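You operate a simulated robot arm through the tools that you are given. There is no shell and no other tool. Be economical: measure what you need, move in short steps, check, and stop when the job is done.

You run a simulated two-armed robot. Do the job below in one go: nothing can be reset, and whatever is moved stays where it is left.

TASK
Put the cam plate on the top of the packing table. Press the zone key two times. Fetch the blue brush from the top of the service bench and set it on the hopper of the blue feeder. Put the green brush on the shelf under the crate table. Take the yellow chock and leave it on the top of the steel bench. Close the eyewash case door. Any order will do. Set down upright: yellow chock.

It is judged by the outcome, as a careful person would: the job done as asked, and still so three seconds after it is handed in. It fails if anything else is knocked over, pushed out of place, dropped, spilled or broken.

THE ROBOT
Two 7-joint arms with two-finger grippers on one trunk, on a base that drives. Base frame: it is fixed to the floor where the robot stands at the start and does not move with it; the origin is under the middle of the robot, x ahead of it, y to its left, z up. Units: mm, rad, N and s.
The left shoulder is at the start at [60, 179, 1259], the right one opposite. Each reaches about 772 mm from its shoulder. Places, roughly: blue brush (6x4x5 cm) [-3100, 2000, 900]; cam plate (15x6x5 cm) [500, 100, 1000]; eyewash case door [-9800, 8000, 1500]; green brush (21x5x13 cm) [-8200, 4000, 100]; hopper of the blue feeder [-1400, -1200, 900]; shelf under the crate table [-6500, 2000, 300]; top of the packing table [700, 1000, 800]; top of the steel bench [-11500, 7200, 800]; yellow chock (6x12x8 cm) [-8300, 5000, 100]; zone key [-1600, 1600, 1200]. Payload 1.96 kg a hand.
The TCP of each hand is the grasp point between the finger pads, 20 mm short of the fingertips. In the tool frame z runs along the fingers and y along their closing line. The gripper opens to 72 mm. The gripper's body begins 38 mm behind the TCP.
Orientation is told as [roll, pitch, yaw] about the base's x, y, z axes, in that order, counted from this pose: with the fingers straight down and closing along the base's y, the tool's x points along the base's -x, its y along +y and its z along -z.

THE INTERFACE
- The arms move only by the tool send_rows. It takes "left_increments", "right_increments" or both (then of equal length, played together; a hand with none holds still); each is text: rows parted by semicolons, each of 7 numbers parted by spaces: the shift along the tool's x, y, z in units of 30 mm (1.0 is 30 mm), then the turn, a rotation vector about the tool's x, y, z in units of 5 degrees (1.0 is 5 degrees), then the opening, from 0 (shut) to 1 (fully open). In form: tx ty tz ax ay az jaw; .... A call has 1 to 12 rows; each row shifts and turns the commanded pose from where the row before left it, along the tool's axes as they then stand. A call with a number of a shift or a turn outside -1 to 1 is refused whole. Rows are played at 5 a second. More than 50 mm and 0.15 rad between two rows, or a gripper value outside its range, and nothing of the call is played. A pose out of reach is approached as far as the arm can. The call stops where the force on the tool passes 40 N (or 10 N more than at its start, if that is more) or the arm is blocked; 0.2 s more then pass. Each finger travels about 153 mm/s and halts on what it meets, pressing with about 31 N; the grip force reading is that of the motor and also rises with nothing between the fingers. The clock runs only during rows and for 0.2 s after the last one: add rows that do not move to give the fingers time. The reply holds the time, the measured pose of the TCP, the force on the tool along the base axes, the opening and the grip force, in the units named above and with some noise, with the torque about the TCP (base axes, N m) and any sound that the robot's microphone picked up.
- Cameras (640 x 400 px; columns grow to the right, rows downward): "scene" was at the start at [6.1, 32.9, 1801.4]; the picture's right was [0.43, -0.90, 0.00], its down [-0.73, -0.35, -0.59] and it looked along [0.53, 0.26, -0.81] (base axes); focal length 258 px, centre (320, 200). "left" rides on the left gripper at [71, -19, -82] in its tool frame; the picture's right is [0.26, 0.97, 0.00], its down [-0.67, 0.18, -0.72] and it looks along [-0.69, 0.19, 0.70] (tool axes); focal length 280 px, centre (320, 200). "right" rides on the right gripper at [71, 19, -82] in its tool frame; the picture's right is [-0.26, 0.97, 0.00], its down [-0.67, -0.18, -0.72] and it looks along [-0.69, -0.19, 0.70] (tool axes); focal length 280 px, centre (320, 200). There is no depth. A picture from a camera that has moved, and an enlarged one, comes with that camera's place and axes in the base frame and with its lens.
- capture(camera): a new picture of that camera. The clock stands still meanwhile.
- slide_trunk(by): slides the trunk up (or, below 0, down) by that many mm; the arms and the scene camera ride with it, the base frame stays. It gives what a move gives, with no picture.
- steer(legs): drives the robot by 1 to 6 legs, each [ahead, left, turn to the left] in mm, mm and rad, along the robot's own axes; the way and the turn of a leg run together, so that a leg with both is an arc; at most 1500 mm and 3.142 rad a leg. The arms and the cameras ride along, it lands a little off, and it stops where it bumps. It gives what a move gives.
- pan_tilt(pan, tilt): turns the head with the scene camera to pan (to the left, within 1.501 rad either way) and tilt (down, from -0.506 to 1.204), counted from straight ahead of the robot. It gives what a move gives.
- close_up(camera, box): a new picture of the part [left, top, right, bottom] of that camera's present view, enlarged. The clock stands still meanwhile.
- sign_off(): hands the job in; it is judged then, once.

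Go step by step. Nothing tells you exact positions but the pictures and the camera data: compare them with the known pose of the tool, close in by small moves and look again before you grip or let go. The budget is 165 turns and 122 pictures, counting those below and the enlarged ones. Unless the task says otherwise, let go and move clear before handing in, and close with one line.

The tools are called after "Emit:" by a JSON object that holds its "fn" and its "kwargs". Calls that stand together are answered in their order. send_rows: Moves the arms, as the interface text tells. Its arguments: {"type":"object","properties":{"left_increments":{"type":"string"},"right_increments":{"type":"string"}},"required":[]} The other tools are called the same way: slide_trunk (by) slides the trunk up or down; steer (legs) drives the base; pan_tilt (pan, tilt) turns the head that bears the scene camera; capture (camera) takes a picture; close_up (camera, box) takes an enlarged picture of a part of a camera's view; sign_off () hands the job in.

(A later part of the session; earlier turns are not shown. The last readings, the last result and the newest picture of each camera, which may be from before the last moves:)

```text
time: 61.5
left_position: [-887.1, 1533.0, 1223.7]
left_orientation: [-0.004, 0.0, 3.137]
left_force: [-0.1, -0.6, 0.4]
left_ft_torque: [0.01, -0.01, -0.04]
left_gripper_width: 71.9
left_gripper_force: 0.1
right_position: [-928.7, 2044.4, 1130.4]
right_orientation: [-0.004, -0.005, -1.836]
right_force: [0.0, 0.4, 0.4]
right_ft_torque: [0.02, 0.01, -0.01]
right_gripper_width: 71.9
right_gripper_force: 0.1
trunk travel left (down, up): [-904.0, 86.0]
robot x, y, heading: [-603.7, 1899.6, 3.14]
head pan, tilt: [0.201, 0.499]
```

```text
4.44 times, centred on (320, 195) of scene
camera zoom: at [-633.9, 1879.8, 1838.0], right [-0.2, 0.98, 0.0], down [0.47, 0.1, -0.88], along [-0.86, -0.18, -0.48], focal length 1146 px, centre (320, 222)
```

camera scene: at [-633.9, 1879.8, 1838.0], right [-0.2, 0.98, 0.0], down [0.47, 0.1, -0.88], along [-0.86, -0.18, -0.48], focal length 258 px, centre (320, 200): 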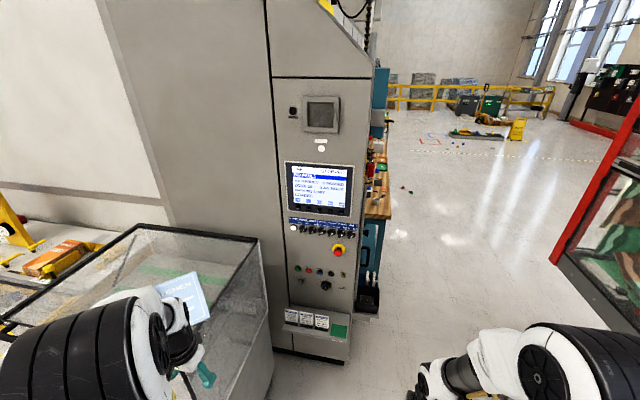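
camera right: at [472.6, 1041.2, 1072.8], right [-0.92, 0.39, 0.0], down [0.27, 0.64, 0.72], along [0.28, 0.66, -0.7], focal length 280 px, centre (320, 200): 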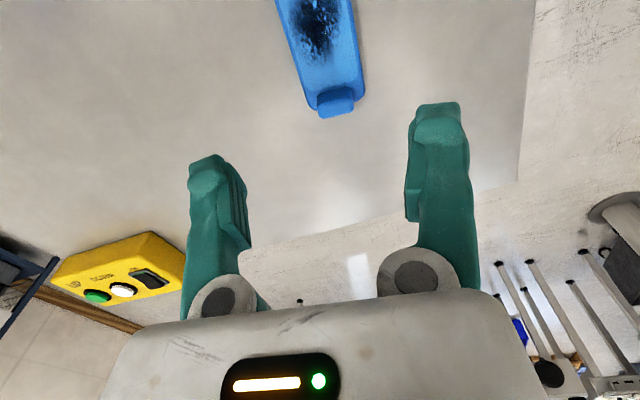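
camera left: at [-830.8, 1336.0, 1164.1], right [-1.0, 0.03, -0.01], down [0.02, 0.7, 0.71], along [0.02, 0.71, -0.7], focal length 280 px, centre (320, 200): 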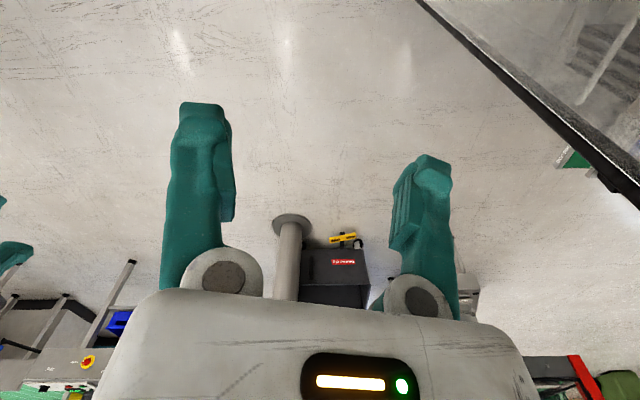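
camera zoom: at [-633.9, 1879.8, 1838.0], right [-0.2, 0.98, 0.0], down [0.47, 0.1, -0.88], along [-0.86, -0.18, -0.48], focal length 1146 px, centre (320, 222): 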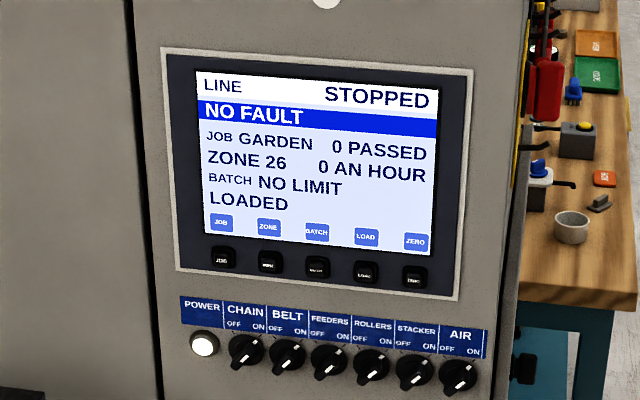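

The zone key is near [-1605, 1624, 1243]. I turn the left hand to point forward with the jaw shut, line up in y, then drive in.

Emit:
{"fn": "send_rows", "kwargs": {"left_increments": "-0.7 -0.25 0 0 -1 0 0;-0.7 -0.25 0.06 0 -1 0 0;-0.69 -0.25 0.12 0 -1 0 0;-0.68 -0.25 0.18 0 -1 0 0;-0.66 -0.25 0.24 0 -1 0 0;-0.63 -0.25 0.3 0 -1 0 0;-0.61 -0.25 0.35 0 -1 0 0;-0.57 -0.25 0.4 0 -1 0 0;-0.54 -0.25 0.45 0 -1 0 0;-0.49 -0.25 0.49 0 -1 0 0;-0.45 -0.25 0.54 0 -1 0 0;-0.4 -0.25 0.57 0 -1 0 0"}}

Emit:
{"fn": "send_rows", "kwargs": {"left_increments": "0 0 0 0 -1 0 0;0 0 0 0 -1 0 0;0 0 0 0 -1 0 0;0 0 0 0 -1 0 0;0 0 0 0 -1 0 0;0 0 0 0 -1 0 0"}}

Emit:
{"fn": "steer", "kwargs": {"legs": [[270, 0, 0]]}}

Emit:
{"fn": "capture", "kwargs": {"camera": "left"}}

Emit:
{"fn": "capture", "kwargs": {"camera": "scene"}}

```text
time: 64.1
left_position: [-1140.7, 1624.7, 1222.6]
left_orientation: [-0.006, -1.05, 3.141]
left_force: [0.8, -0.6, 0.5]
left_ft_torque: [-0.01, 0.03, 0.0]
left_gripper_width: 0.0
left_gripper_force: 29.8
right_position: [-930.5, 2044.5, 1129.9]
right_orientation: [-0.003, -0.005, -1.836]
right_force: [0.2, 1.1, -0.6]
right_ft_torque: [0.02, -0.01, 0.0]
right_gripper_width: 72.0
right_gripper_force: 0.1
trunk travel left (down, up): [-904.0, 86.0]
robot x, y, heading: [-599.8, 1894.1, 3.139]
head pan, tilt: [0.201, 0.499]
```

```text
time: 65.5
left_position: [-1215.6, 1587.6, 1318.8]
left_orientation: [-0.622, -1.553, -2.528]
left_force: [-0.2, 0.0, -1.1]
left_ft_torque: [0.01, -0.01, 0.0]
left_gripper_width: 0.0
left_gripper_force: 29.7
left hand out of reach, approached as far as the arm can: row 3, 4, 5, 6
right_position: [-929.0, 2042.5, 1131.4]
right_orientation: [-0.003, -0.003, -1.835]
right_force: [0.0, -0.2, 0.8]
right_ft_torque: [0.01, 0.03, 0.02]
right_gripper_width: 71.9
right_gripper_force: 0.2
trunk travel left (down, up): [-904.0, 86.0]
robot x, y, heading: [-602.6, 1895.4, 3.14]
head pan, tilt: [0.201, 0.499]
```

```text
time: 67.4
left_position: [-1484.1, 1592.1, 1320.1]
left_orientation: [-0.575, -1.553, -2.583]
left_force: [0.2, 0.5, 0.0]
left_ft_torque: [-0.01, 0.01, 0.03]
left_gripper_width: 0.0
left_gripper_force: 29.1
right_position: [-1197.7, 2045.8, 1129.4]
right_orientation: [-0.004, -0.005, -1.838]
right_force: [0.0, 0.1, 0.0]
right_ft_torque: [0.01, 0.04, -0.01]
right_gripper_width: 72.1
right_gripper_force: 0.0
trunk travel left (down, up): [-904.0, 86.0]
robot x, y, heading: [-872.1, 1897.4, 3.144]
head pan, tilt: [0.201, 0.499]
```

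```text
89 pictures are left
camera left: at [-1401.1, 1611.5, 1249.4], right [-0.01, -0.96, -0.27], down [0.7, -0.2, 0.68], along [-0.71, -0.18, 0.68], focal length 280 px, centre (320, 200)
```

left: 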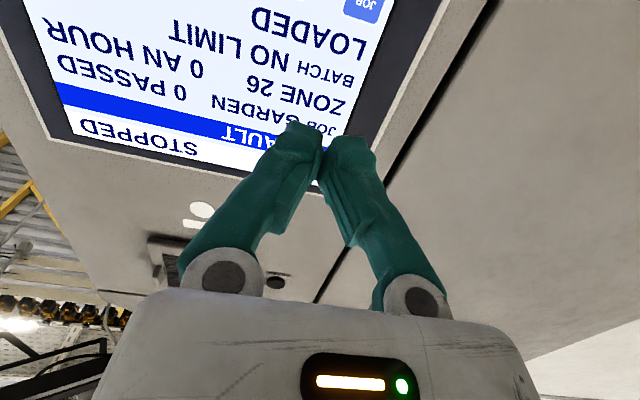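

```text
88 pictures are left
camera scene: at [-901.4, 1880.4, 1838.1], right [-0.2, 0.98, 0.0], down [0.47, 0.09, -0.88], along [-0.86, -0.17, -0.48], focal length 258 px, centre (320, 200)
```

scene: 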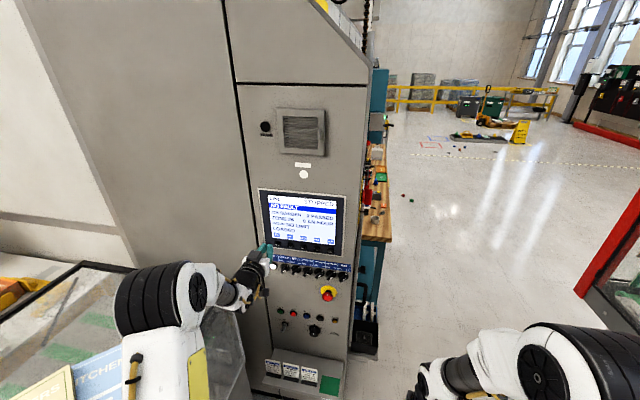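

The hand points forward and is now at [-1484, 1592, 1320]. The key should be at about y 1625, z 1240, so I move down and sideways and check before pressing.

Emit:
{"fn": "send_rows", "kwargs": {"left_increments": "0.67 -0.27 0 0 0 0 0;0.67 -0.27 0 0 0 0 0;0.67 -0.27 0 0 0 0 0;0.67 -0.27 0 0 0 0 0"}}

Emit:
{"fn": "capture", "kwargs": {"camera": "left"}}

Emit:
{"fn": "close_up", "kwargs": {"camera": "scene", "box": [220, 180, 370, 300]}}

```text
time: 68.4
left_position: [-1527.3, 1605.3, 1279.3]
left_orientation: [-0.446, -1.545, -2.709]
left_force: [-0.1, -0.5, -0.1]
left_ft_torque: [0.0, -0.04, -0.04]
left_gripper_width: 0.2
left_gripper_force: 29.8
left hand out of reach, approached as far as the arm can: row 1, 2, 3, 4
right_position: [-1199.3, 2045.7, 1129.7]
right_orientation: [-0.004, -0.005, -1.839]
right_force: [-0.4, 0.4, 0.1]
right_ft_torque: [-0.01, 0.05, 0.02]
right_gripper_width: 72.2
right_gripper_force: 0.1
trunk travel left (down, up): [-904.0, 86.0]
robot x, y, heading: [-875.2, 1896.9, 3.135]
head pan, tilt: [0.201, 0.499]
```

```text
87 pictures are left
camera left: at [-1443.8, 1626.1, 1210.4], right [-0.01, -0.96, -0.27], down [0.7, -0.2, 0.69], along [-0.72, -0.18, 0.67], focal length 280 px, centre (320, 200)
```

left: 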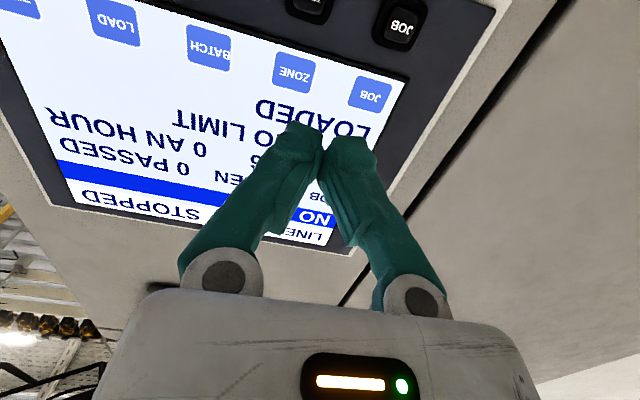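

```text
3.33 times, centred on (295, 240) of scene
camera zoom: at [-904.2, 1880.6, 1838.0], right [-0.2, 0.98, 0.0], down [0.47, 0.09, -0.88], along [-0.86, -0.17, -0.48], focal length 860 px, centre (403, 67)
```

zoom: 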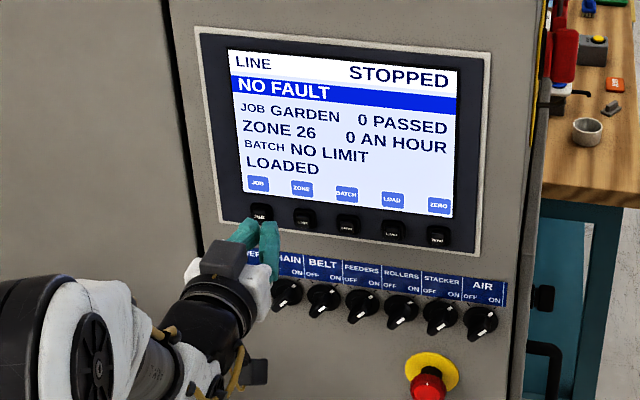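

The arm is too folded here, so I back the base and extend the hand instead.

Emit:
{"fn": "steer", "kwargs": {"legs": [[-170, 0, 0]]}}

Emit:
{"fn": "send_rows", "kwargs": {"left_increments": "0 0 0.9 0 0 0 0;0 0 0.9 0 0 0 0;0 0 0.9 0 0 0 0;0 0 0 0 0 0 0"}}

```text
time: 69.8
left_position: [-1360.2, 1605.9, 1278.7]
left_orientation: [-0.425, -1.544, -2.732]
left_force: [-0.1, -1.3, 0.1]
left_ft_torque: [-0.02, 0.03, 0.02]
left_gripper_width: 0.0
left_gripper_force: 30.0
right_position: [-1032.7, 2045.1, 1130.1]
right_orientation: [-0.003, -0.003, -1.838]
right_force: [-0.4, -0.3, -0.3]
right_ft_torque: [0.03, 0.03, 0.02]
right_gripper_width: 72.0
right_gripper_force: 0.1
trunk travel left (down, up): [-904.0, 86.0]
robot x, y, heading: [-706.1, 1897.5, 3.139]
head pan, tilt: [0.201, 0.499]
```

```text
time: 70.8
left_position: [-1439.5, 1608.1, 1278.5]
left_orientation: [-0.462, -1.546, -2.694]
left_force: [-0.7, -0.1, 0.0]
left_ft_torque: [0.02, -0.01, -0.04]
left_gripper_width: 0.0
left_gripper_force: 29.8
right_position: [-1029.5, 2045.0, 1130.9]
right_orientation: [-0.005, -0.005, -1.839]
right_force: [0.3, 0.1, 0.1]
right_ft_torque: [-0.02, -0.04, -0.05]
right_gripper_width: 72.1
right_gripper_force: 0.1
trunk travel left (down, up): [-904.0, 86.0]
robot x, y, heading: [-703.5, 1900.6, 3.136]
head pan, tilt: [0.201, 0.499]
```

Emit:
{"fn": "send_rows", "kwargs": {"left_increments": "0.7 -0.32 0 0 0 0 0;0.7 -0.31 0 0 0 0 0;0 0 0 0 0 0 0"}}

Emit:
{"fn": "capture", "kwargs": {"camera": "left"}}

Emit:
{"fn": "pan_tilt", "kwargs": {"pan": 0.3, "tilt": 0.5}}

Emit:
{"fn": "close_up", "kwargs": {"camera": "scene", "box": [270, 150, 390, 240]}}

```text
time: 71.7
left_position: [-1437.1, 1625.4, 1236.5]
left_orientation: [-0.475, -1.547, -2.681]
left_force: [-0.4, -0.7, -0.4]
left_ft_torque: [0.01, 0.04, 0.0]
left_gripper_width: 0.2
left_gripper_force: 29.5
right_position: [-1030.0, 2045.5, 1130.0]
right_orientation: [-0.004, -0.006, -1.837]
right_force: [0.0, -0.2, 0.1]
right_ft_torque: [0.02, 0.01, 0.01]
right_gripper_width: 72.0
right_gripper_force: 0.1
trunk travel left (down, up): [-904.0, 86.0]
robot x, y, heading: [-705.4, 1898.1, 3.136]
head pan, tilt: [0.201, 0.499]
```

```text
85 pictures are left
camera left: at [-1353.7, 1645.7, 1166.6], right [-0.01, -0.96, -0.27], down [0.7, -0.2, 0.69], along [-0.72, -0.18, 0.67], focal length 280 px, centre (320, 200)
```

left: 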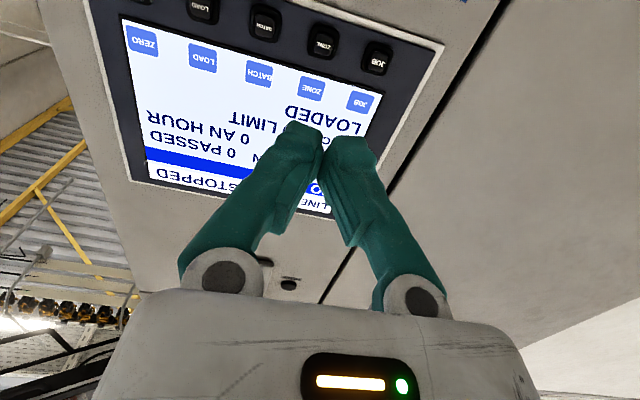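

```text
time: 72.3
left_position: [-1436.8, 1626.4, 1234.7]
left_orientation: [-0.461, -1.547, -2.696]
left_force: [0.0, 0.2, -0.7]
left_ft_torque: [0.03, -0.03, -0.01]
left_gripper_width: 0.1
left_gripper_force: 30.1
right_position: [-1029.9, 2046.9, 1129.7]
right_orientation: [-0.005, -0.004, -1.839]
right_force: [-0.7, 0.5, -0.3]
right_ft_torque: [-0.03, -0.03, 0.0]
right_gripper_width: 71.9
right_gripper_force: 0.0
trunk travel left (down, up): [-904.0, 86.0]
robot x, y, heading: [-701.4, 1899.0, 3.132]
head pan, tilt: [0.3, 0.499]
```

```text
4.44 times, centred on (330, 195) of scene
camera zoom: at [-731.9, 1871.3, 1838.0], right [-0.29, 0.96, 0.0], down [0.46, 0.14, -0.88], along [-0.84, -0.26, -0.48], focal length 1146 px, centre (276, 222)
```

zoom: 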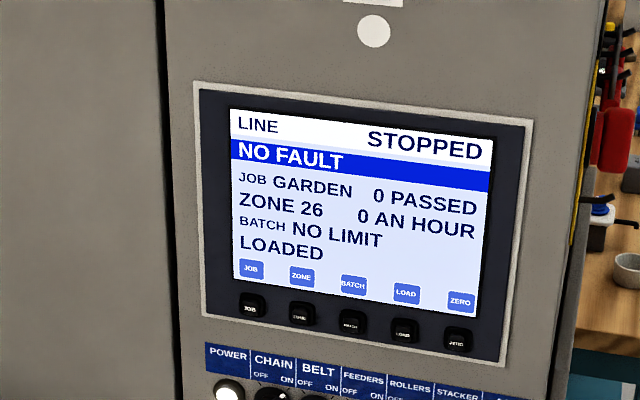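

The key is at about [-1620, 1626, 1235]. I drive 110 mm closer and then look again.

Emit:
{"fn": "steer", "kwargs": {"legs": [[110, 0, 0]]}}

Emit:
{"fn": "close_up", "kwargs": {"camera": "scene", "box": [220, 150, 380, 270]}}

Emit:
{"fn": "capture", "kwargs": {"camera": "left"}}

```text
time: 73.5
left_position: [-1545.8, 1625.9, 1236.7]
left_orientation: [-0.482, -1.547, -2.671]
left_force: [0.0, -0.5, 0.3]
left_ft_torque: [0.01, -0.01, -0.01]
left_gripper_width: 0.0
left_gripper_force: 30.0
right_position: [-1138.1, 2044.6, 1130.5]
right_orientation: [-0.006, -0.005, -1.835]
right_force: [0.6, 0.6, -1.1]
right_ft_torque: [0.01, 0.01, 0.05]
right_gripper_width: 72.1
right_gripper_force: 0.0
trunk travel left (down, up): [-904.0, 86.0]
robot x, y, heading: [-811.9, 1897.7, 3.141]
head pan, tilt: [0.3, 0.499]
```

```text
3.33 times, centred on (300, 210) of scene
camera zoom: at [-838.8, 1871.5, 1838.1], right [-0.29, 0.96, 0.0], down [0.46, 0.14, -0.88], along [-0.84, -0.26, -0.48], focal length 860 px, centre (387, 167)
```

zoom: 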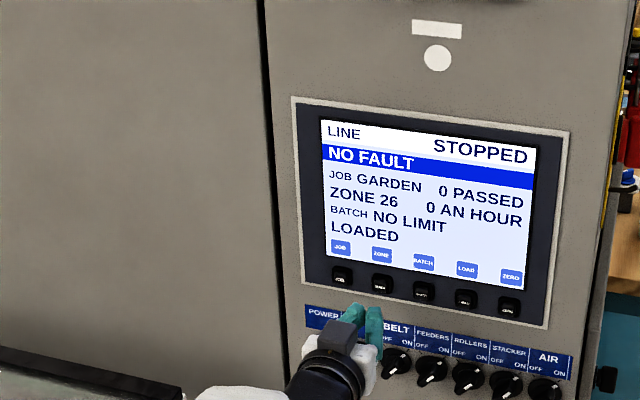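

```text
82 pictures are left
camera left: at [-1461.2, 1645.6, 1167.4], right [-0.01, -0.96, -0.27], down [0.7, -0.2, 0.69], along [-0.71, -0.19, 0.67], focal length 280 px, centre (320, 200)
```

left: 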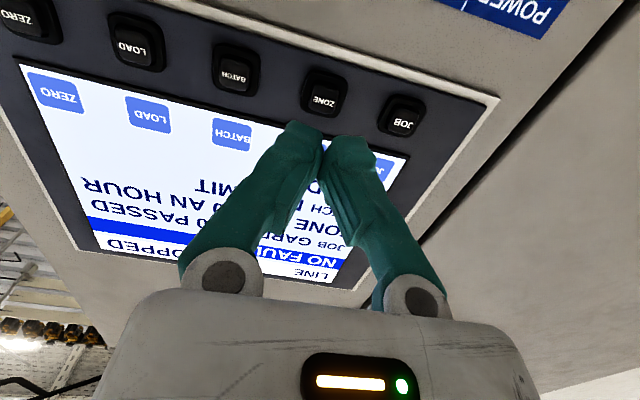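

Lined up on ZONE. I press forward in small steps.

Emit:
{"fn": "send_rows", "kwargs": {"left_increments": "0.08 0 0.7 0 0 0 0;0 0 0.5 0 0 0 0;0 0 0.1 0 0 0 0;0 0 0.1 0 0 0 0;0 0 0.1 0 0 0 0;0 0 0.1 0 0 0 0;0 0 0.1 0 0 0 0"}}

Emit:
{"fn": "close_up", "kwargs": {"camera": "scene", "box": [220, 150, 380, 270]}}

```text
time: 75.1
left_position: [-1595.7, 1626.7, 1232.7]
left_orientation: [-0.452, -1.546, -2.702]
left_force: [-0.5, -0.3, 0.0]
left_ft_torque: [0.0, 0.0, 0.0]
left_gripper_width: 0.0
left_gripper_force: 29.2
right_position: [-1139.0, 2045.6, 1130.9]
right_orientation: [-0.005, -0.005, -1.838]
right_force: [-0.1, 0.6, -0.6]
right_ft_torque: [0.02, -0.01, 0.0]
right_gripper_width: 71.9
right_gripper_force: 0.0
trunk travel left (down, up): [-904.0, 86.0]
robot x, y, heading: [-812.7, 1897.7, 3.146]
head pan, tilt: [0.3, 0.499]
```

```text
3.33 times, centred on (300, 210) of scene
camera zoom: at [-840.6, 1871.4, 1838.0], right [-0.29, 0.96, 0.0], down [0.46, 0.14, -0.88], along [-0.84, -0.26, -0.48], focal length 860 px, centre (387, 167)
```

zoom: 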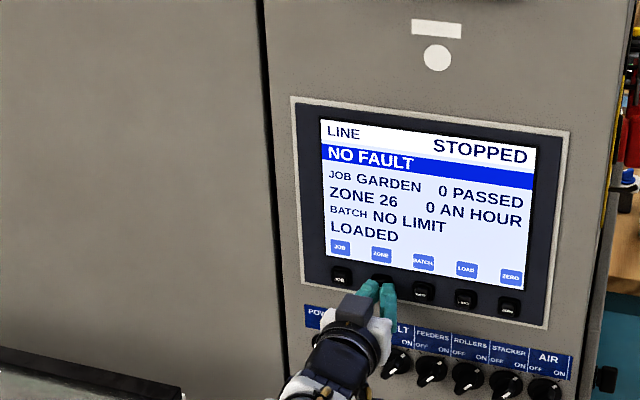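

Emit:
{"fn": "send_rows", "kwargs": {"left_increments": "0 0 0.07 0 0 0 0;0 0 0.07 0 0 0 0;0 0 0.07 0 0 0 0;0 0 0.07 0 0 0 0"}}

Emit:
{"fn": "close_up", "kwargs": {"camera": "scene", "box": [220, 150, 380, 270]}}

```text
time: 76.1
left_position: [-1601.5, 1626.3, 1232.2]
left_orientation: [-0.445, -1.546, -2.709]
left_force: [17.5, 2.1, -7.4]
left_ft_torque: [0.08, -0.09, 0.01]
left_gripper_width: 6.1
left_gripper_force: 29.2
right_position: [-1135.4, 2045.3, 1130.4]
right_orientation: [-0.007, -0.004, -1.837]
right_force: [-0.1, -0.3, -0.3]
right_ft_torque: [0.05, -0.01, -0.01]
right_gripper_width: 72.1
right_gripper_force: 0.1
trunk travel left (down, up): [-904.0, 86.0]
robot x, y, heading: [-811.1, 1894.6, 3.142]
head pan, tilt: [0.3, 0.499]
heard: click
```

```text
3.33 times, centred on (300, 210) of scene
camera zoom: at [-835.9, 1871.4, 1838.0], right [-0.29, 0.96, 0.0], down [0.46, 0.14, -0.88], along [-0.84, -0.26, -0.48], focal length 860 px, centre (387, 167)
```

zoom: 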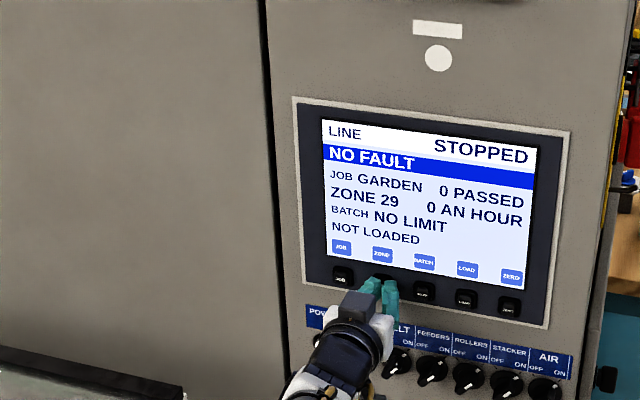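

One click: the zone went from 26 to 29. I retract fully and press again.

Emit:
{"fn": "send_rows", "kwargs": {"left_increments": "0 0 -0.5 0 0 0 0;0 0 -0.3 0 0 0 0;0 0 0 0 0 0 0;0 0 0 0 0 0 0"}}

Emit:
{"fn": "close_up", "kwargs": {"camera": "scene", "box": [220, 150, 380, 270]}}

```text
time: 77.1
left_position: [-1581.8, 1626.1, 1232.1]
left_orientation: [-0.455, -1.547, -2.701]
left_force: [-0.3, 0.4, -0.6]
left_ft_torque: [-0.01, -0.02, -0.02]
left_gripper_width: 0.0
left_gripper_force: 29.7
right_position: [-1138.4, 2045.7, 1130.1]
right_orientation: [-0.004, -0.006, -1.835]
right_force: [0.1, -0.2, 0.0]
right_ft_torque: [-0.01, -0.02, 0.02]
right_gripper_width: 72.0
right_gripper_force: 0.1
trunk travel left (down, up): [-904.0, 86.0]
robot x, y, heading: [-812.8, 1900.1, 3.14]
head pan, tilt: [0.3, 0.499]
```

```text
3.33 times, centred on (300, 210) of scene
camera zoom: at [-841.5, 1871.4, 1838.0], right [-0.29, 0.96, 0.0], down [0.46, 0.14, -0.88], along [-0.84, -0.26, -0.48], focal length 860 px, centre (387, 167)
```

zoom: 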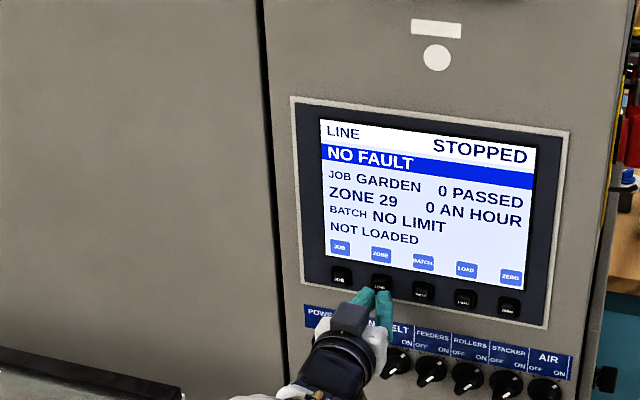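

Emit:
{"fn": "send_rows", "kwargs": {"left_increments": "0 0 0.5 0 0 0 0;0 0 0.07 0 0 0 0;0 0 0.07 0 0 0 0;0 0 0.07 0 0 0 0;0 0 0.04 0 0 0 0"}}

```text
time: 78.3
left_position: [-1601.4, 1627.2, 1232.5]
left_orientation: [-0.472, -1.547, -2.684]
left_force: [13.6, 0.5, -3.7]
left_ft_torque: [-0.01, -0.03, 0.05]
left_gripper_width: 6.0
left_gripper_force: 29.3
right_position: [-1136.4, 2044.2, 1131.3]
right_orientation: [-0.006, -0.006, -1.838]
right_force: [0.4, -0.5, -0.2]
right_ft_torque: [0.02, -0.01, 0.0]
right_gripper_width: 72.1
right_gripper_force: 0.0
trunk travel left (down, up): [-904.0, 86.0]
robot x, y, heading: [-814.4, 1898.5, 3.136]
head pan, tilt: [0.3, 0.499]
heard: click
```

Second click heard. I retract the hand, back off and check the display.

Emit:
{"fn": "send_rows", "kwargs": {"left_increments": "0 0 -0.5 0 0 0 0;0 0 -0.9 0 0 0 0;0 0 -0.9 0 0 0 0"}}

Emit:
{"fn": "steer", "kwargs": {"legs": [[-350, 0, 0]]}}

Emit:
{"fn": "capture", "kwargs": {"camera": "scene"}}

Emit:
{"fn": "close_up", "kwargs": {"camera": "scene", "box": [320, 130, 440, 220]}}

```text
time: 79.1
left_position: [-1533.3, 1625.6, 1234.8]
left_orientation: [-0.462, -1.547, -2.694]
left_force: [0.1, 0.2, -1.4]
left_ft_torque: [-0.03, -0.03, 0.0]
left_gripper_width: 0.0
left_gripper_force: 29.8
right_position: [-1137.4, 2045.1, 1131.3]
right_orientation: [-0.007, -0.006, -1.837]
right_force: [0.8, -0.5, -0.5]
right_ft_torque: [-0.03, -0.02, -0.02]
right_gripper_width: 72.2
right_gripper_force: 0.1
trunk travel left (down, up): [-904.0, 86.0]
robot x, y, heading: [-815.1, 1896.4, 3.142]
head pan, tilt: [0.3, 0.499]
```

```text
time: 81.4
left_position: [-1186.9, 1623.5, 1231.8]
left_orientation: [-0.443, -1.548, -2.709]
left_force: [-0.3, -0.6, 0.6]
left_ft_torque: [-0.01, -0.01, 0.0]
left_gripper_width: 0.0
left_gripper_force: 30.0
right_position: [-791.1, 2044.7, 1129.9]
right_orientation: [-0.003, -0.004, -1.834]
right_force: [-0.3, 0.0, 0.4]
right_ft_torque: [0.01, 0.0, 0.01]
right_gripper_width: 72.1
right_gripper_force: 0.1
trunk travel left (down, up): [-904.0, 86.0]
robot x, y, heading: [-461.7, 1896.0, 3.144]
head pan, tilt: [0.3, 0.499]
```

```text
78 pictures are left
camera scene: at [-493.6, 1870.8, 1838.0], right [-0.3, 0.96, 0.0], down [0.46, 0.14, -0.88], along [-0.84, -0.26, -0.48], focal length 258 px, centre (320, 200)
```

scene: 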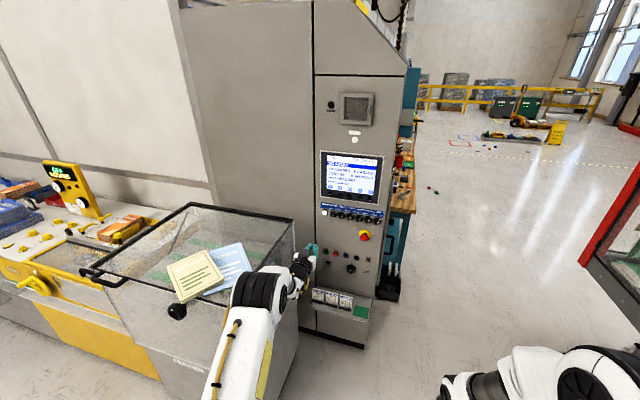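

```text
4.44 times, centred on (380, 175) of scene
camera zoom: at [-493.6, 1870.8, 1838.0], right [-0.3, 0.96, 0.0], down [0.46, 0.14, -0.88], along [-0.84, -0.26, -0.48], focal length 1146 px, centre (53, 311)
```

zoom: 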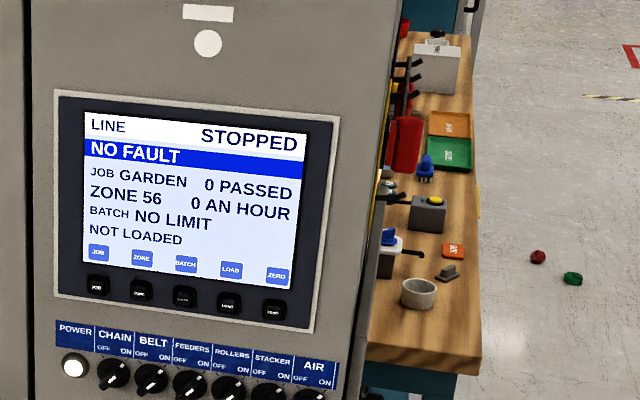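

The zone now shows 56 after two clean clicks. I fold the left hand back down and then drive along the aisle to the service bench where the blue brush stands, near [-3010, 1957].

Emit:
{"fn": "send_rows", "kwargs": {"left_increments": "0 0 -0.7 0 1 0 0;0.06 0 -0.7 0 1 0 0;0.12 0 -0.69 0 1 0 0;0.18 0.25 -0.68 0 1 0 0;0.24 0.25 -0.66 0 1 0 0;0.3 0.25 -0.63 0 1 0 0;0.35 0.25 -0.61 0 1 0 0;0.4 0.25 -0.57 0 1 0 0;0.45 0.25 -0.54 0 1 0 0;0.49 0.25 -0.49 0 1 0 0;0.54 0.25 -0.45 0 1 0 0;0.57 0.25 -0.4 0 1 0 0"}}

Emit:
{"fn": "send_rows", "kwargs": {"left_increments": "0.61 0.25 -0.35 0 1 0 1;0.63 0.25 -0.3 0 1 0 1;0.66 0.25 -0.24 0 1 0 1;0.6 0 -0.18 0 1 0 1;0 0 0 0 1 0 1;0 0 0 0 1 0 1"}}

Emit:
{"fn": "steer", "kwargs": {"legs": [[0, -700, 0], [1500, 0, 0]]}}

Emit:
{"fn": "pan_tilt", "kwargs": {"pan": 0.4, "tilt": 0.4}}

Emit:
{"fn": "capture", "kwargs": {"camera": "scene"}}

```text
time: 84.0
left_position: [-933.6, 1553.3, 1239.0]
left_orientation: [-0.011, -0.501, 3.137]
left_force: [-1.0, -0.6, -0.2]
left_ft_torque: [-0.03, 0.01, 0.0]
left_gripper_width: 0.0
left_gripper_force: 29.4
right_position: [-788.9, 2043.4, 1130.0]
right_orientation: [-0.004, -0.004, -1.834]
right_force: [-0.5, -0.2, -0.5]
right_ft_torque: [-0.01, -0.02, 0.0]
right_gripper_width: 72.1
right_gripper_force: 0.1
trunk travel left (down, up): [-904.0, 86.0]
robot x, y, heading: [-465.7, 1900.2, 3.139]
head pan, tilt: [0.3, 0.499]
```

```text
time: 85.4
left_position: [-851.6, 1530.0, 1240.5]
left_orientation: [-0.011, 0.024, 3.131]
left_force: [0.4, -0.2, 0.1]
left_ft_torque: [-0.01, 0.0, -0.01]
left_gripper_width: 71.8
left_gripper_force: 0.2
right_position: [-790.4, 2044.6, 1129.2]
right_orientation: [-0.005, -0.003, -1.833]
right_force: [0.5, 0.6, -0.4]
right_ft_torque: [0.0, 0.0, 0.0]
right_gripper_width: 72.1
right_gripper_force: 0.1
trunk travel left (down, up): [-904.0, 86.0]
robot x, y, heading: [-465.0, 1895.0, 3.138]
head pan, tilt: [0.3, 0.499]
```

```text
time: 88.8
left_position: [-791.4, 2064.9, 1243.9]
left_orientation: [0.002, 0.019, -2.977]
left_force: [0.2, -1.0, 0.3]
left_ft_torque: [0.1, 0.02, 0.0]
left_gripper_width: 72.3
left_gripper_force: 0.1
right_position: [-819.0, 2580.1, 1126.9]
right_orientation: [-0.002, -0.017, -1.662]
right_force: [1.0, -0.1, 0.7]
right_ft_torque: [0.04, 0.03, 0.0]
right_gripper_width: 72.2
right_gripper_force: 0.0
trunk travel left (down, up): [-904.0, 86.0]
robot x, y, heading: [-473.2, 2477.1, -2.97]
head pan, tilt: [0.3, 0.499]
stopped in leg 1: the robot was blocked; the commanded pose is now the measured one
```

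```text
time: 89.5
left_position: [-790.1, 2061.0, 1244.3]
left_orientation: [-0.002, 0.02, -2.976]
left_force: [-0.2, -0.3, 1.0]
left_ft_torque: [0.0, -0.01, 0.0]
left_gripper_width: 71.9
left_gripper_force: 0.1
right_position: [-816.4, 2577.8, 1129.3]
right_orientation: [-0.005, -0.014, -1.659]
right_force: [-0.4, 0.3, 0.0]
right_ft_torque: [0.0, 0.01, 0.0]
right_gripper_width: 71.9
right_gripper_force: 0.2
trunk travel left (down, up): [-904.0, 86.0]
robot x, y, heading: [-475.6, 2476.0, -2.971]
head pan, tilt: [0.4, 0.4]
```

```text
76 pictures are left
camera scene: at [-484.5, 2432.6, 1847.1], right [-0.54, 0.84, 0.01], down [0.32, 0.21, -0.92], along [-0.78, -0.5, -0.39], focal length 258 px, centre (320, 200)
```

scene: 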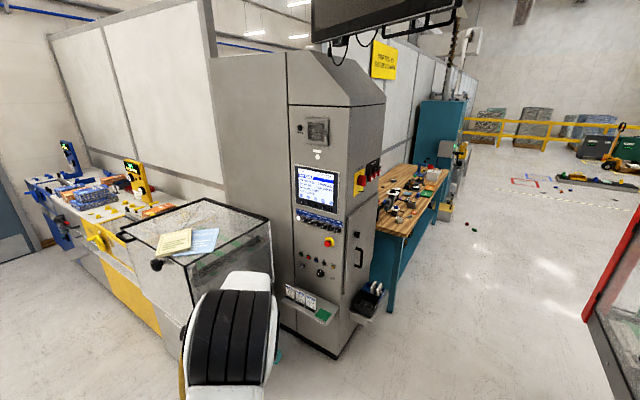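

The base bumped something on its right while sliding sideways. I look there.

Emit:
{"fn": "pan_tilt", "kwargs": {"pan": -1.3, "tilt": 0.9}}

Emit:
{"fn": "capture", "kwargs": {"camera": "scene"}}

```text
time: 91.2
left_position: [-788.1, 2061.5, 1243.7]
left_orientation: [-0.002, 0.021, -2.975]
left_force: [0.0, 0.3, 0.4]
left_ft_torque: [-0.02, 0.03, 0.0]
left_gripper_width: 71.9
left_gripper_force: 0.2
right_position: [-817.2, 2577.5, 1128.8]
right_orientation: [-0.004, -0.014, -1.656]
right_force: [-0.1, 0.0, -0.3]
right_ft_torque: [0.03, 0.01, 0.02]
right_gripper_width: 72.0
right_gripper_force: 0.1
trunk travel left (down, up): [-904.0, 86.0]
robot x, y, heading: [-470.4, 2479.0, -2.967]
head pan, tilt: [-1.3, 0.901]
```

```text
75 pictures are left
camera scene: at [-439.8, 2551.2, 1804.5], right [0.9, 0.43, 0.0], down [0.34, -0.7, -0.63], along [-0.27, 0.56, -0.78], focal length 258 px, centre (320, 200)
```

scene: 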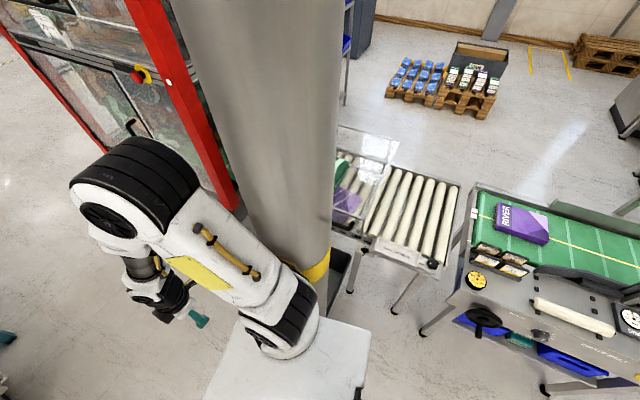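

It was only the fixed pillar and nothing moved. I go around it: a little left, straighten, ahead, then right into the aisle and along the bench.

Emit:
{"fn": "steer", "kwargs": {"legs": [[0, 130, 0], [0, 0, -0.17], [800, 0, 0], [0, -260, 0], [1200, 0, 0]]}}

Emit:
{"fn": "pan_tilt", "kwargs": {"pan": 0.7, "tilt": 0.6}}

Emit:
{"fn": "capture", "kwargs": {"camera": "scene"}}

```text
time: 98.4
left_position: [-1648.6, 2242.9, 1248.0]
left_orientation: [0.007, 0.019, 3.09]
left_force: [0.9, 0.1, -0.5]
left_ft_torque: [-0.02, -0.01, -0.02]
left_gripper_width: 71.8
left_gripper_force: 0.1
right_position: [-1565.6, 2750.7, 1127.3]
right_orientation: [-0.002, -0.024, -1.875]
right_force: [0.0, 0.1, 0.1]
right_ft_torque: [-0.04, 0.0, 0.0]
right_gripper_width: 71.6
right_gripper_force: 0.2
trunk travel left (down, up): [-904.0, 86.0]
robot x, y, heading: [-1247.5, 2575.0, 3.097]
head pan, tilt: [-1.3, 0.901]
stopped in leg 4: the robot was blocked; the commanded pose is now the measured one
```

```text
time: 100.3
left_position: [-1651.0, 2236.9, 1244.8]
left_orientation: [0.003, 0.022, 3.091]
left_force: [-0.5, 0.3, 0.6]
left_ft_torque: [-0.01, 0.03, 0.01]
left_gripper_width: 71.8
left_gripper_force: 0.0
right_position: [-1566.0, 2747.1, 1126.4]
right_orientation: [0.0, -0.018, -1.876]
right_force: [0.3, 1.0, 1.0]
right_ft_torque: [0.01, 0.02, -0.03]
right_gripper_width: 72.2
right_gripper_force: 0.1
trunk travel left (down, up): [-904.0, 86.0]
robot x, y, heading: [-1247.4, 2573.2, 3.096]
head pan, tilt: [0.7, 0.6]
```

```text
74 pictures are left
camera scene: at [-1258.8, 2516.5, 1828.9], right [-0.61, 0.79, 0.0], down [0.45, 0.34, -0.82], along [-0.65, -0.5, -0.57], focal length 258 px, centre (320, 200)
```

scene: 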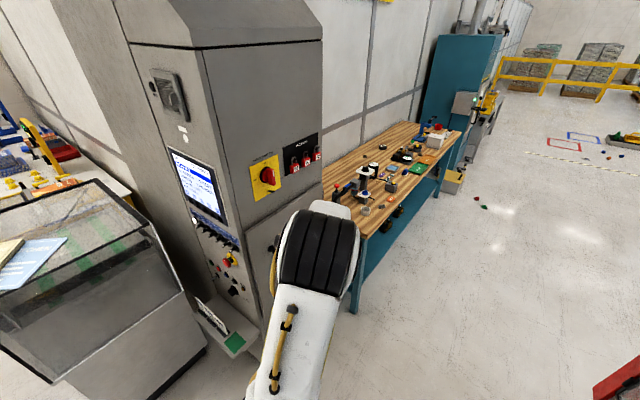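

Emit:
{"fn": "steer", "kwargs": {"legs": [[0, 60, 0.045], [1500, 0, 0]]}}

Emit:
{"fn": "pan_tilt", "kwargs": {"pan": 1.1, "tilt": 0.7}}

Emit:
{"fn": "capture", "kwargs": {"camera": "scene"}}

```text
time: 108.4
left_position: [-3133.9, 2135.5, 1245.6]
left_orientation: [0.003, 0.02, -3.127]
left_force: [0.2, -1.0, 0.6]
left_ft_torque: [-0.01, -0.01, 0.01]
left_gripper_width: 72.0
left_gripper_force: 0.0
right_position: [-3082.1, 2649.7, 1127.2]
right_orientation: [-0.001, -0.019, -1.81]
right_force: [-1.5, -0.3, 0.3]
right_ft_torque: [-0.02, -0.04, -0.03]
right_gripper_width: 71.8
right_gripper_force: 0.0
trunk travel left (down, up): [-904.0, 86.0]
robot x, y, heading: [-2754.0, 2496.6, -3.121]
head pan, tilt: [0.7, 0.6]
```

```text
time: 109.2
left_position: [-3133.4, 2136.3, 1245.1]
left_orientation: [0.003, 0.021, -3.126]
left_force: [0.0, 0.2, -0.2]
left_ft_torque: [-0.01, -0.01, 0.02]
left_gripper_width: 71.9
left_gripper_force: 0.1
right_position: [-3083.0, 2649.0, 1126.7]
right_orientation: [-0.002, -0.021, -1.81]
right_force: [-0.8, 0.4, 0.4]
right_ft_torque: [0.01, 0.0, 0.02]
right_gripper_width: 72.1
right_gripper_force: 0.1
trunk travel left (down, up): [-904.0, 86.0]
robot x, y, heading: [-2755.2, 2492.8, -3.125]
head pan, tilt: [1.1, 0.7]
```

```text
73 pictures are left
camera scene: at [-2731.5, 2421.0, 1820.3], right [-0.9, 0.44, 0.0], down [0.28, 0.58, -0.77], along [-0.33, -0.69, -0.64], focal length 258 px, centre (320, 200)
```

scene: 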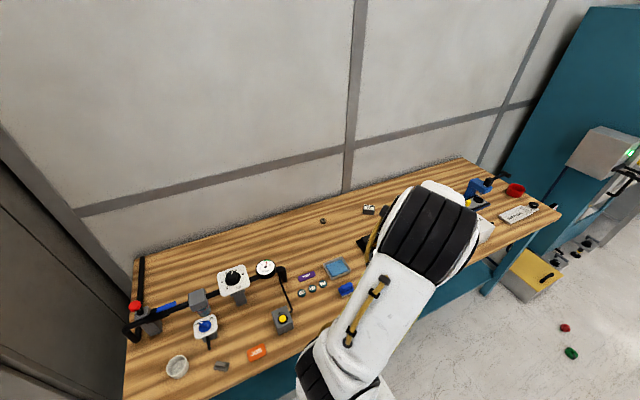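

Emit:
{"fn": "close_up", "kwargs": {"camera": "scene", "box": [120, 220, 380, 390]}}

```text
2.35 times, centred on (250, 305) of scene
camera zoom: at [-2731.5, 2421.0, 1820.3], right [-0.9, 0.44, 0.0], down [0.28, 0.58, -0.77], along [-0.33, -0.69, -0.64], focal length 607 px, centre (485, -47)
```

zoom: 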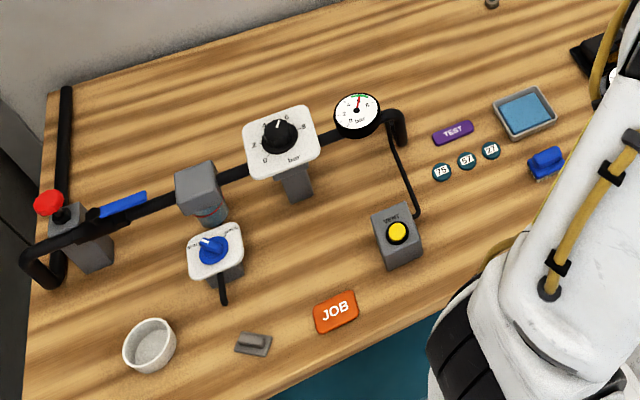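

The blue brush is the small block with a handle near [-3061, 1974]. I turn to face the bench and shift so the right hand can take it.

Emit:
{"fn": "steer", "kwargs": {"legs": [[0, 0, 1.555], [0, -150, 0]]}}

Emit:
{"fn": "pan_tilt", "kwargs": {"pan": -0.3, "tilt": 0.9}}

Emit:
{"fn": "capture", "kwargs": {"camera": "scene"}}

Emit:
{"fn": "capture", "kwargs": {"camera": "right"}}

```text
time: 114.4
left_position: [-2546.5, 2109.5, 1244.3]
left_orientation: [0.002, 0.021, -1.571]
left_force: [0.6, -0.4, -0.5]
left_ft_torque: [0.02, 0.01, -0.02]
left_gripper_width: 71.8
left_gripper_force: 0.0
right_position: [-3060.6, 2168.6, 1127.6]
right_orientation: [-0.002, -0.019, -0.252]
right_force: [0.0, 0.4, 0.5]
right_ft_torque: [0.04, 0.05, 0.01]
right_gripper_width: 72.1
right_gripper_force: 0.1
trunk travel left (down, up): [-904.0, 86.0]
robot x, y, heading: [-2903.3, 2493.1, -1.561]
head pan, tilt: [1.1, 0.7]
```

```text
time: 115.9
left_position: [-2549.7, 2109.0, 1245.4]
left_orientation: [0.004, 0.021, -1.571]
left_force: [-0.4, -0.4, 0.7]
left_ft_torque: [0.0, 0.05, 0.0]
left_gripper_width: 71.9
left_gripper_force: 0.0
right_position: [-3062.7, 2166.9, 1127.4]
right_orientation: [-0.002, -0.019, -0.253]
right_force: [0.4, -0.6, -0.3]
right_ft_torque: [0.0, 0.0, 0.01]
right_gripper_width: 71.8
right_gripper_force: 0.0
trunk travel left (down, up): [-904.0, 86.0]
robot x, y, heading: [-2901.2, 2497.7, -1.565]
head pan, tilt: [-0.3, 0.901]
```

```text
71 pictures are left
camera scene: at [-2925.9, 2482.7, 1804.2], right [-0.96, 0.29, 0.0], down [0.23, 0.75, -0.62], along [-0.18, -0.59, -0.78], focal length 258 px, centre (320, 200)
```

scene: 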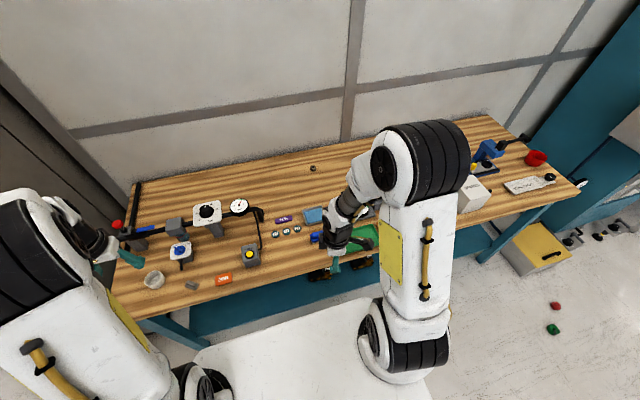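

```text
70 pictures are left
camera right: at [-3127.4, 2204.9, 1206.0], right [0.5, 0.87, 0.0], down [0.59, -0.34, 0.73], along [0.63, -0.36, -0.69], focal length 280 px, centre (320, 200)
```

right: 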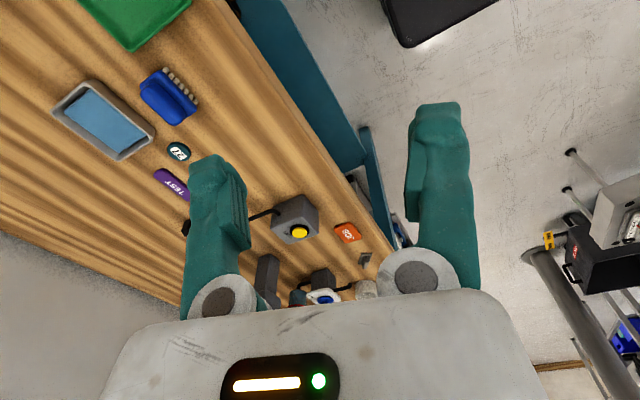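

Emit:
{"fn": "send_rows", "kwargs": {"right_increments": "-0.165 -0.9 0.36 0 0.22 0 1;-0.165 -0.9 0.36 0 0 0 1;-0.165 -0.9 0.36 0 0 0 1;-0.165 -0.9 0.36 0 0 0 1;-0.165 -0.9 0.36 0 0 0 1;-0.165 -0.9 0.36 0 0 0 1;-0.165 -0.9 0.36 0 0 0 1"}}

Emit:
{"fn": "capture", "kwargs": {"camera": "right"}}

```text
time: 117.5
left_position: [-2549.6, 2106.7, 1244.2]
left_orientation: [0.003, 0.023, -1.57]
left_force: [-0.3, 0.0, 0.5]
left_ft_torque: [0.03, -0.04, -0.04]
left_gripper_width: 72.2
left_gripper_force: 0.2
right_position: [-3075.8, 1974.9, 1050.6]
right_orientation: [-0.001, -0.001, -0.254]
right_force: [0.4, 0.2, -0.2]
right_ft_torque: [0.01, -0.01, -0.01]
right_gripper_width: 72.2
right_gripper_force: 0.0
trunk travel left (down, up): [-904.0, 86.0]
robot x, y, heading: [-2904.8, 2494.7, -1.566]
head pan, tilt: [-0.3, 0.901]
```

```text
69 pictures are left
camera right: at [-3139.7, 2011.0, 1131.7], right [0.5, 0.87, 0.0], down [0.61, -0.35, 0.71], along [0.62, -0.35, -0.7], focal length 280 px, centre (320, 200)
```

right: 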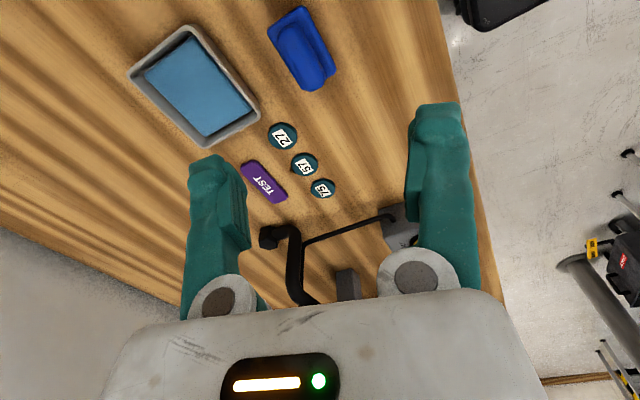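

Emit:
{"fn": "send_rows", "kwargs": {"right_increments": "0.19 -0.33 0.8 0 0 -0.8 1;0 0 0.8 0 0 -0.8 1;0 0 0.8 0 0 0 1;0 0 0.6 0 0 0 1"}}

Emit:
{"fn": "capture", "kwargs": {"camera": "right"}}

```text
time: 118.5
left_position: [-2549.7, 2108.2, 1244.9]
left_orientation: [0.002, 0.022, -1.572]
left_force: [-0.4, -0.7, 0.5]
left_ft_torque: [0.02, -0.03, 0.02]
left_gripper_width: 71.8
left_gripper_force: 0.0
right_position: [-3083.7, 1966.1, 960.3]
right_orientation: [0.0, 0.0, -0.112]
right_force: [0.2, -0.5, -0.2]
right_ft_torque: [0.0, 0.0, 0.01]
right_gripper_width: 72.0
right_gripper_force: 0.2
trunk travel left (down, up): [-904.0, 86.0]
robot x, y, heading: [-2901.1, 2493.8, -1.566]
head pan, tilt: [-0.3, 0.901]
```

```text
68 pictures are left
camera right: at [-3152.1, 1994.4, 1041.6], right [0.37, 0.93, 0.0], down [0.65, -0.26, 0.72], along [0.66, -0.26, -0.7], focal length 280 px, centre (320, 200)
```

right: 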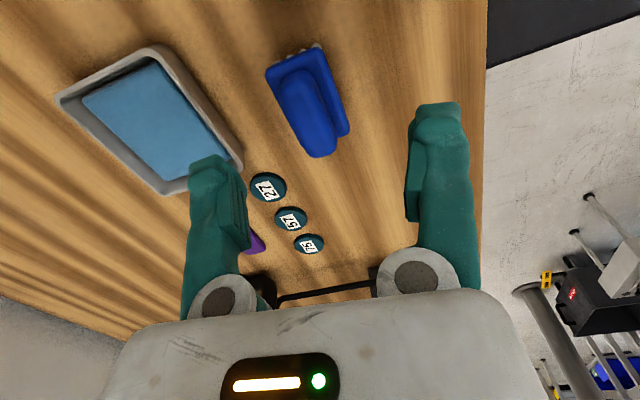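

Emit:
{"fn": "send_rows", "kwargs": {"right_increments": "0.05 -0.15 0.5 0 0 -0.6 1;0 0 0.5 0 0 -0.6 1;0 0 0.2 0 0 0 1"}}

Emit:
{"fn": "capture", "kwargs": {"camera": "right"}}

```text
time: 119.3
left_position: [-2549.9, 2108.2, 1245.3]
left_orientation: [0.004, 0.022, -1.571]
left_force: [0.6, 0.2, 0.3]
left_ft_torque: [0.01, 0.0, 0.01]
left_gripper_width: 71.9
left_gripper_force: 0.0
right_position: [-3085.2, 1963.3, 925.5]
right_orientation: [-0.002, -0.001, -0.007]
right_force: [0.1, -0.9, -1.1]
right_ft_torque: [-0.04, -0.01, 0.0]
right_gripper_width: 72.2
right_gripper_force: 0.0
trunk travel left (down, up): [-904.0, 86.0]
robot x, y, heading: [-2904.9, 2495.0, -1.563]
head pan, tilt: [-0.3, 0.901]
```

```text
67 pictures are left
camera right: at [-3156.2, 1983.2, 1006.3], right [0.27, 0.96, 0.0], down [0.67, -0.19, 0.72], along [0.69, -0.19, -0.7], focal length 280 px, centre (320, 200)
```

right: 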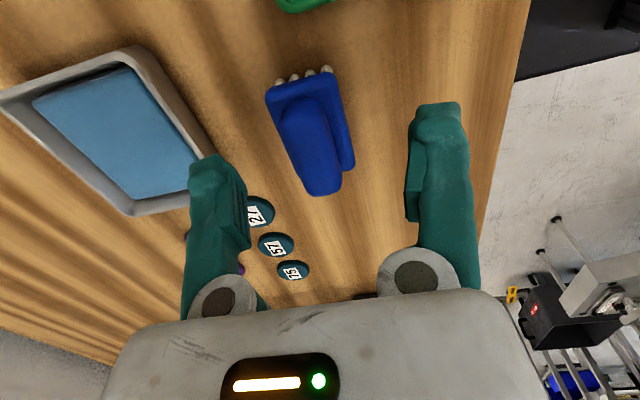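

The tray rim is close to the left finger, so I narrow the jaw, recentre slightly and descend carefully.

Emit:
{"fn": "send_rows", "kwargs": {"right_increments": "0 -0.1 0 0 0 0 0.76;0 0 0.3 0 0 0 0.76;0 0 0.15 0 0 0 0.76;0 0 0.1 0 0 0 0.76;0 0 0.1 0 0 0 0.76;0 0 0 0 0 0 0.76"}}

Emit:
{"fn": "capture", "kwargs": {"camera": "right"}}

```text
time: 120.7
left_position: [-2549.7, 2108.4, 1244.6]
left_orientation: [0.002, 0.022, -1.571]
left_force: [-0.3, 0.8, 1.1]
left_ft_torque: [0.02, -0.01, -0.02]
left_gripper_width: 72.1
left_gripper_force: 0.1
right_position: [-3085.9, 1959.2, 906.4]
right_orientation: [0.001, 0.0, -0.009]
right_force: [-0.2, -0.3, 0.4]
right_ft_torque: [0.02, 0.01, -0.01]
right_gripper_width: 54.8
right_gripper_force: 0.1
trunk travel left (down, up): [-904.0, 86.0]
robot x, y, heading: [-2902.5, 2489.2, -1.559]
head pan, tilt: [-0.3, 0.901]
```

```text
66 pictures are left
camera right: at [-3156.2, 1980.3, 986.5], right [0.27, 0.96, 0.0], down [0.67, -0.19, 0.72], along [0.69, -0.19, -0.7], focal length 280 px, centre (320, 200)
```

right: 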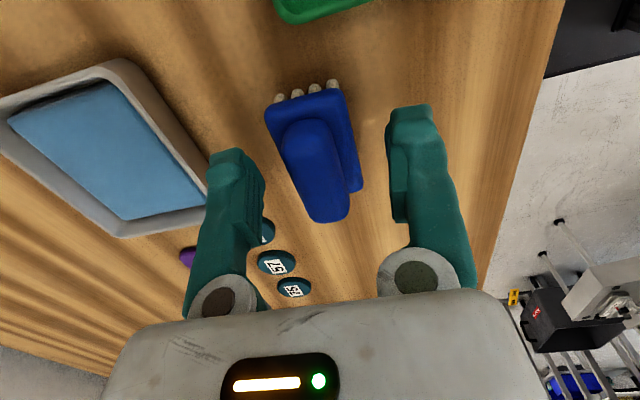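

Emit:
{"fn": "send_rows", "kwargs": {"right_increments": "0 -0.05 0.1 0 0 0 0.76;0 0 0.1 0 0 0 0.76;0 0 0.1 0 0 0 0.76;0 0 0.1 0 0 0 0.76;0 0 0 0 0 0 0.76"}}

Emit:
{"fn": "capture", "kwargs": {"camera": "right"}}

```text
time: 121.9
left_position: [-2549.4, 2108.3, 1245.1]
left_orientation: [0.003, 0.02, -1.569]
left_force: [-0.2, 0.1, 0.4]
left_ft_torque: [-0.02, -0.02, -0.03]
left_gripper_width: 72.0
left_gripper_force: 0.2
right_position: [-3085.9, 1958.8, 893.8]
right_orientation: [0.002, 0.0, -0.01]
right_force: [0.1, -1.0, -0.2]
right_ft_torque: [0.04, -0.03, -0.01]
right_gripper_width: 54.7
right_gripper_force: 0.0
trunk travel left (down, up): [-904.0, 86.0]
robot x, y, heading: [-2896.1, 2496.0, -1.565]
head pan, tilt: [-0.3, 0.901]
```

```text
65 pictures are left
camera right: at [-3156.1, 1979.0, 974.6], right [0.27, 0.96, 0.0], down [0.67, -0.19, 0.71], along [0.69, -0.19, -0.7], focal length 280 px, centre (320, 200)
```

right: 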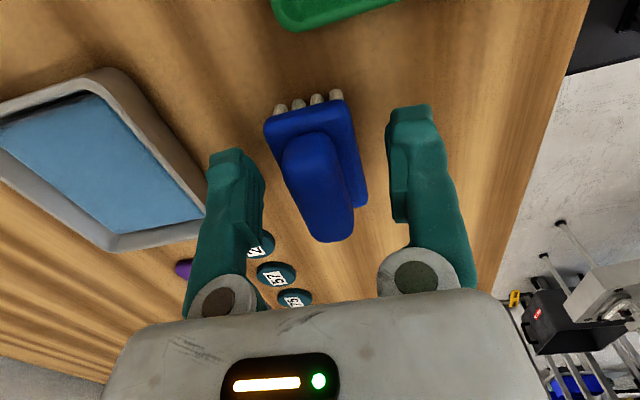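

Emit:
{"fn": "send_rows", "kwargs": {"right_increments": "0 0 0 0 0 0 0.6;0 0 0 0 0 0 0.5;0 0 0 0 0 0 0.4;0 0 0 0 0 0 0.3;0 0 0 0 0 0 0.3"}}

Emit:
{"fn": "capture", "kwargs": {"camera": "right"}}

```text
time: 123.1
left_position: [-2549.1, 2109.7, 1244.4]
left_orientation: [0.004, 0.021, -1.57]
left_force: [0.7, 0.2, 0.2]
left_ft_torque: [-0.02, -0.02, 0.02]
left_gripper_width: 72.2
left_gripper_force: 0.2
right_position: [-3085.0, 1959.1, 896.1]
right_orientation: [-0.004, 0.002, -0.008]
right_force: [-0.1, 0.1, 10.8]
right_ft_torque: [0.03, 0.01, -0.01]
right_gripper_width: 21.7
right_gripper_force: 0.2
trunk travel left (down, up): [-904.0, 86.0]
robot x, y, heading: [-2902.3, 2494.3, -1.566]
head pan, tilt: [-0.3, 0.901]
```

```text
64 pictures are left
camera right: at [-3155.9, 1979.6, 975.6], right [0.27, 0.96, 0.0], down [0.67, -0.19, 0.72], along [0.69, -0.2, -0.7], focal length 280 px, centre (320, 200)
```

right: 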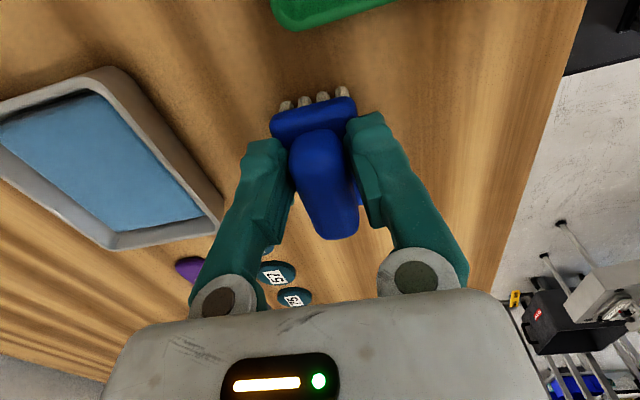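

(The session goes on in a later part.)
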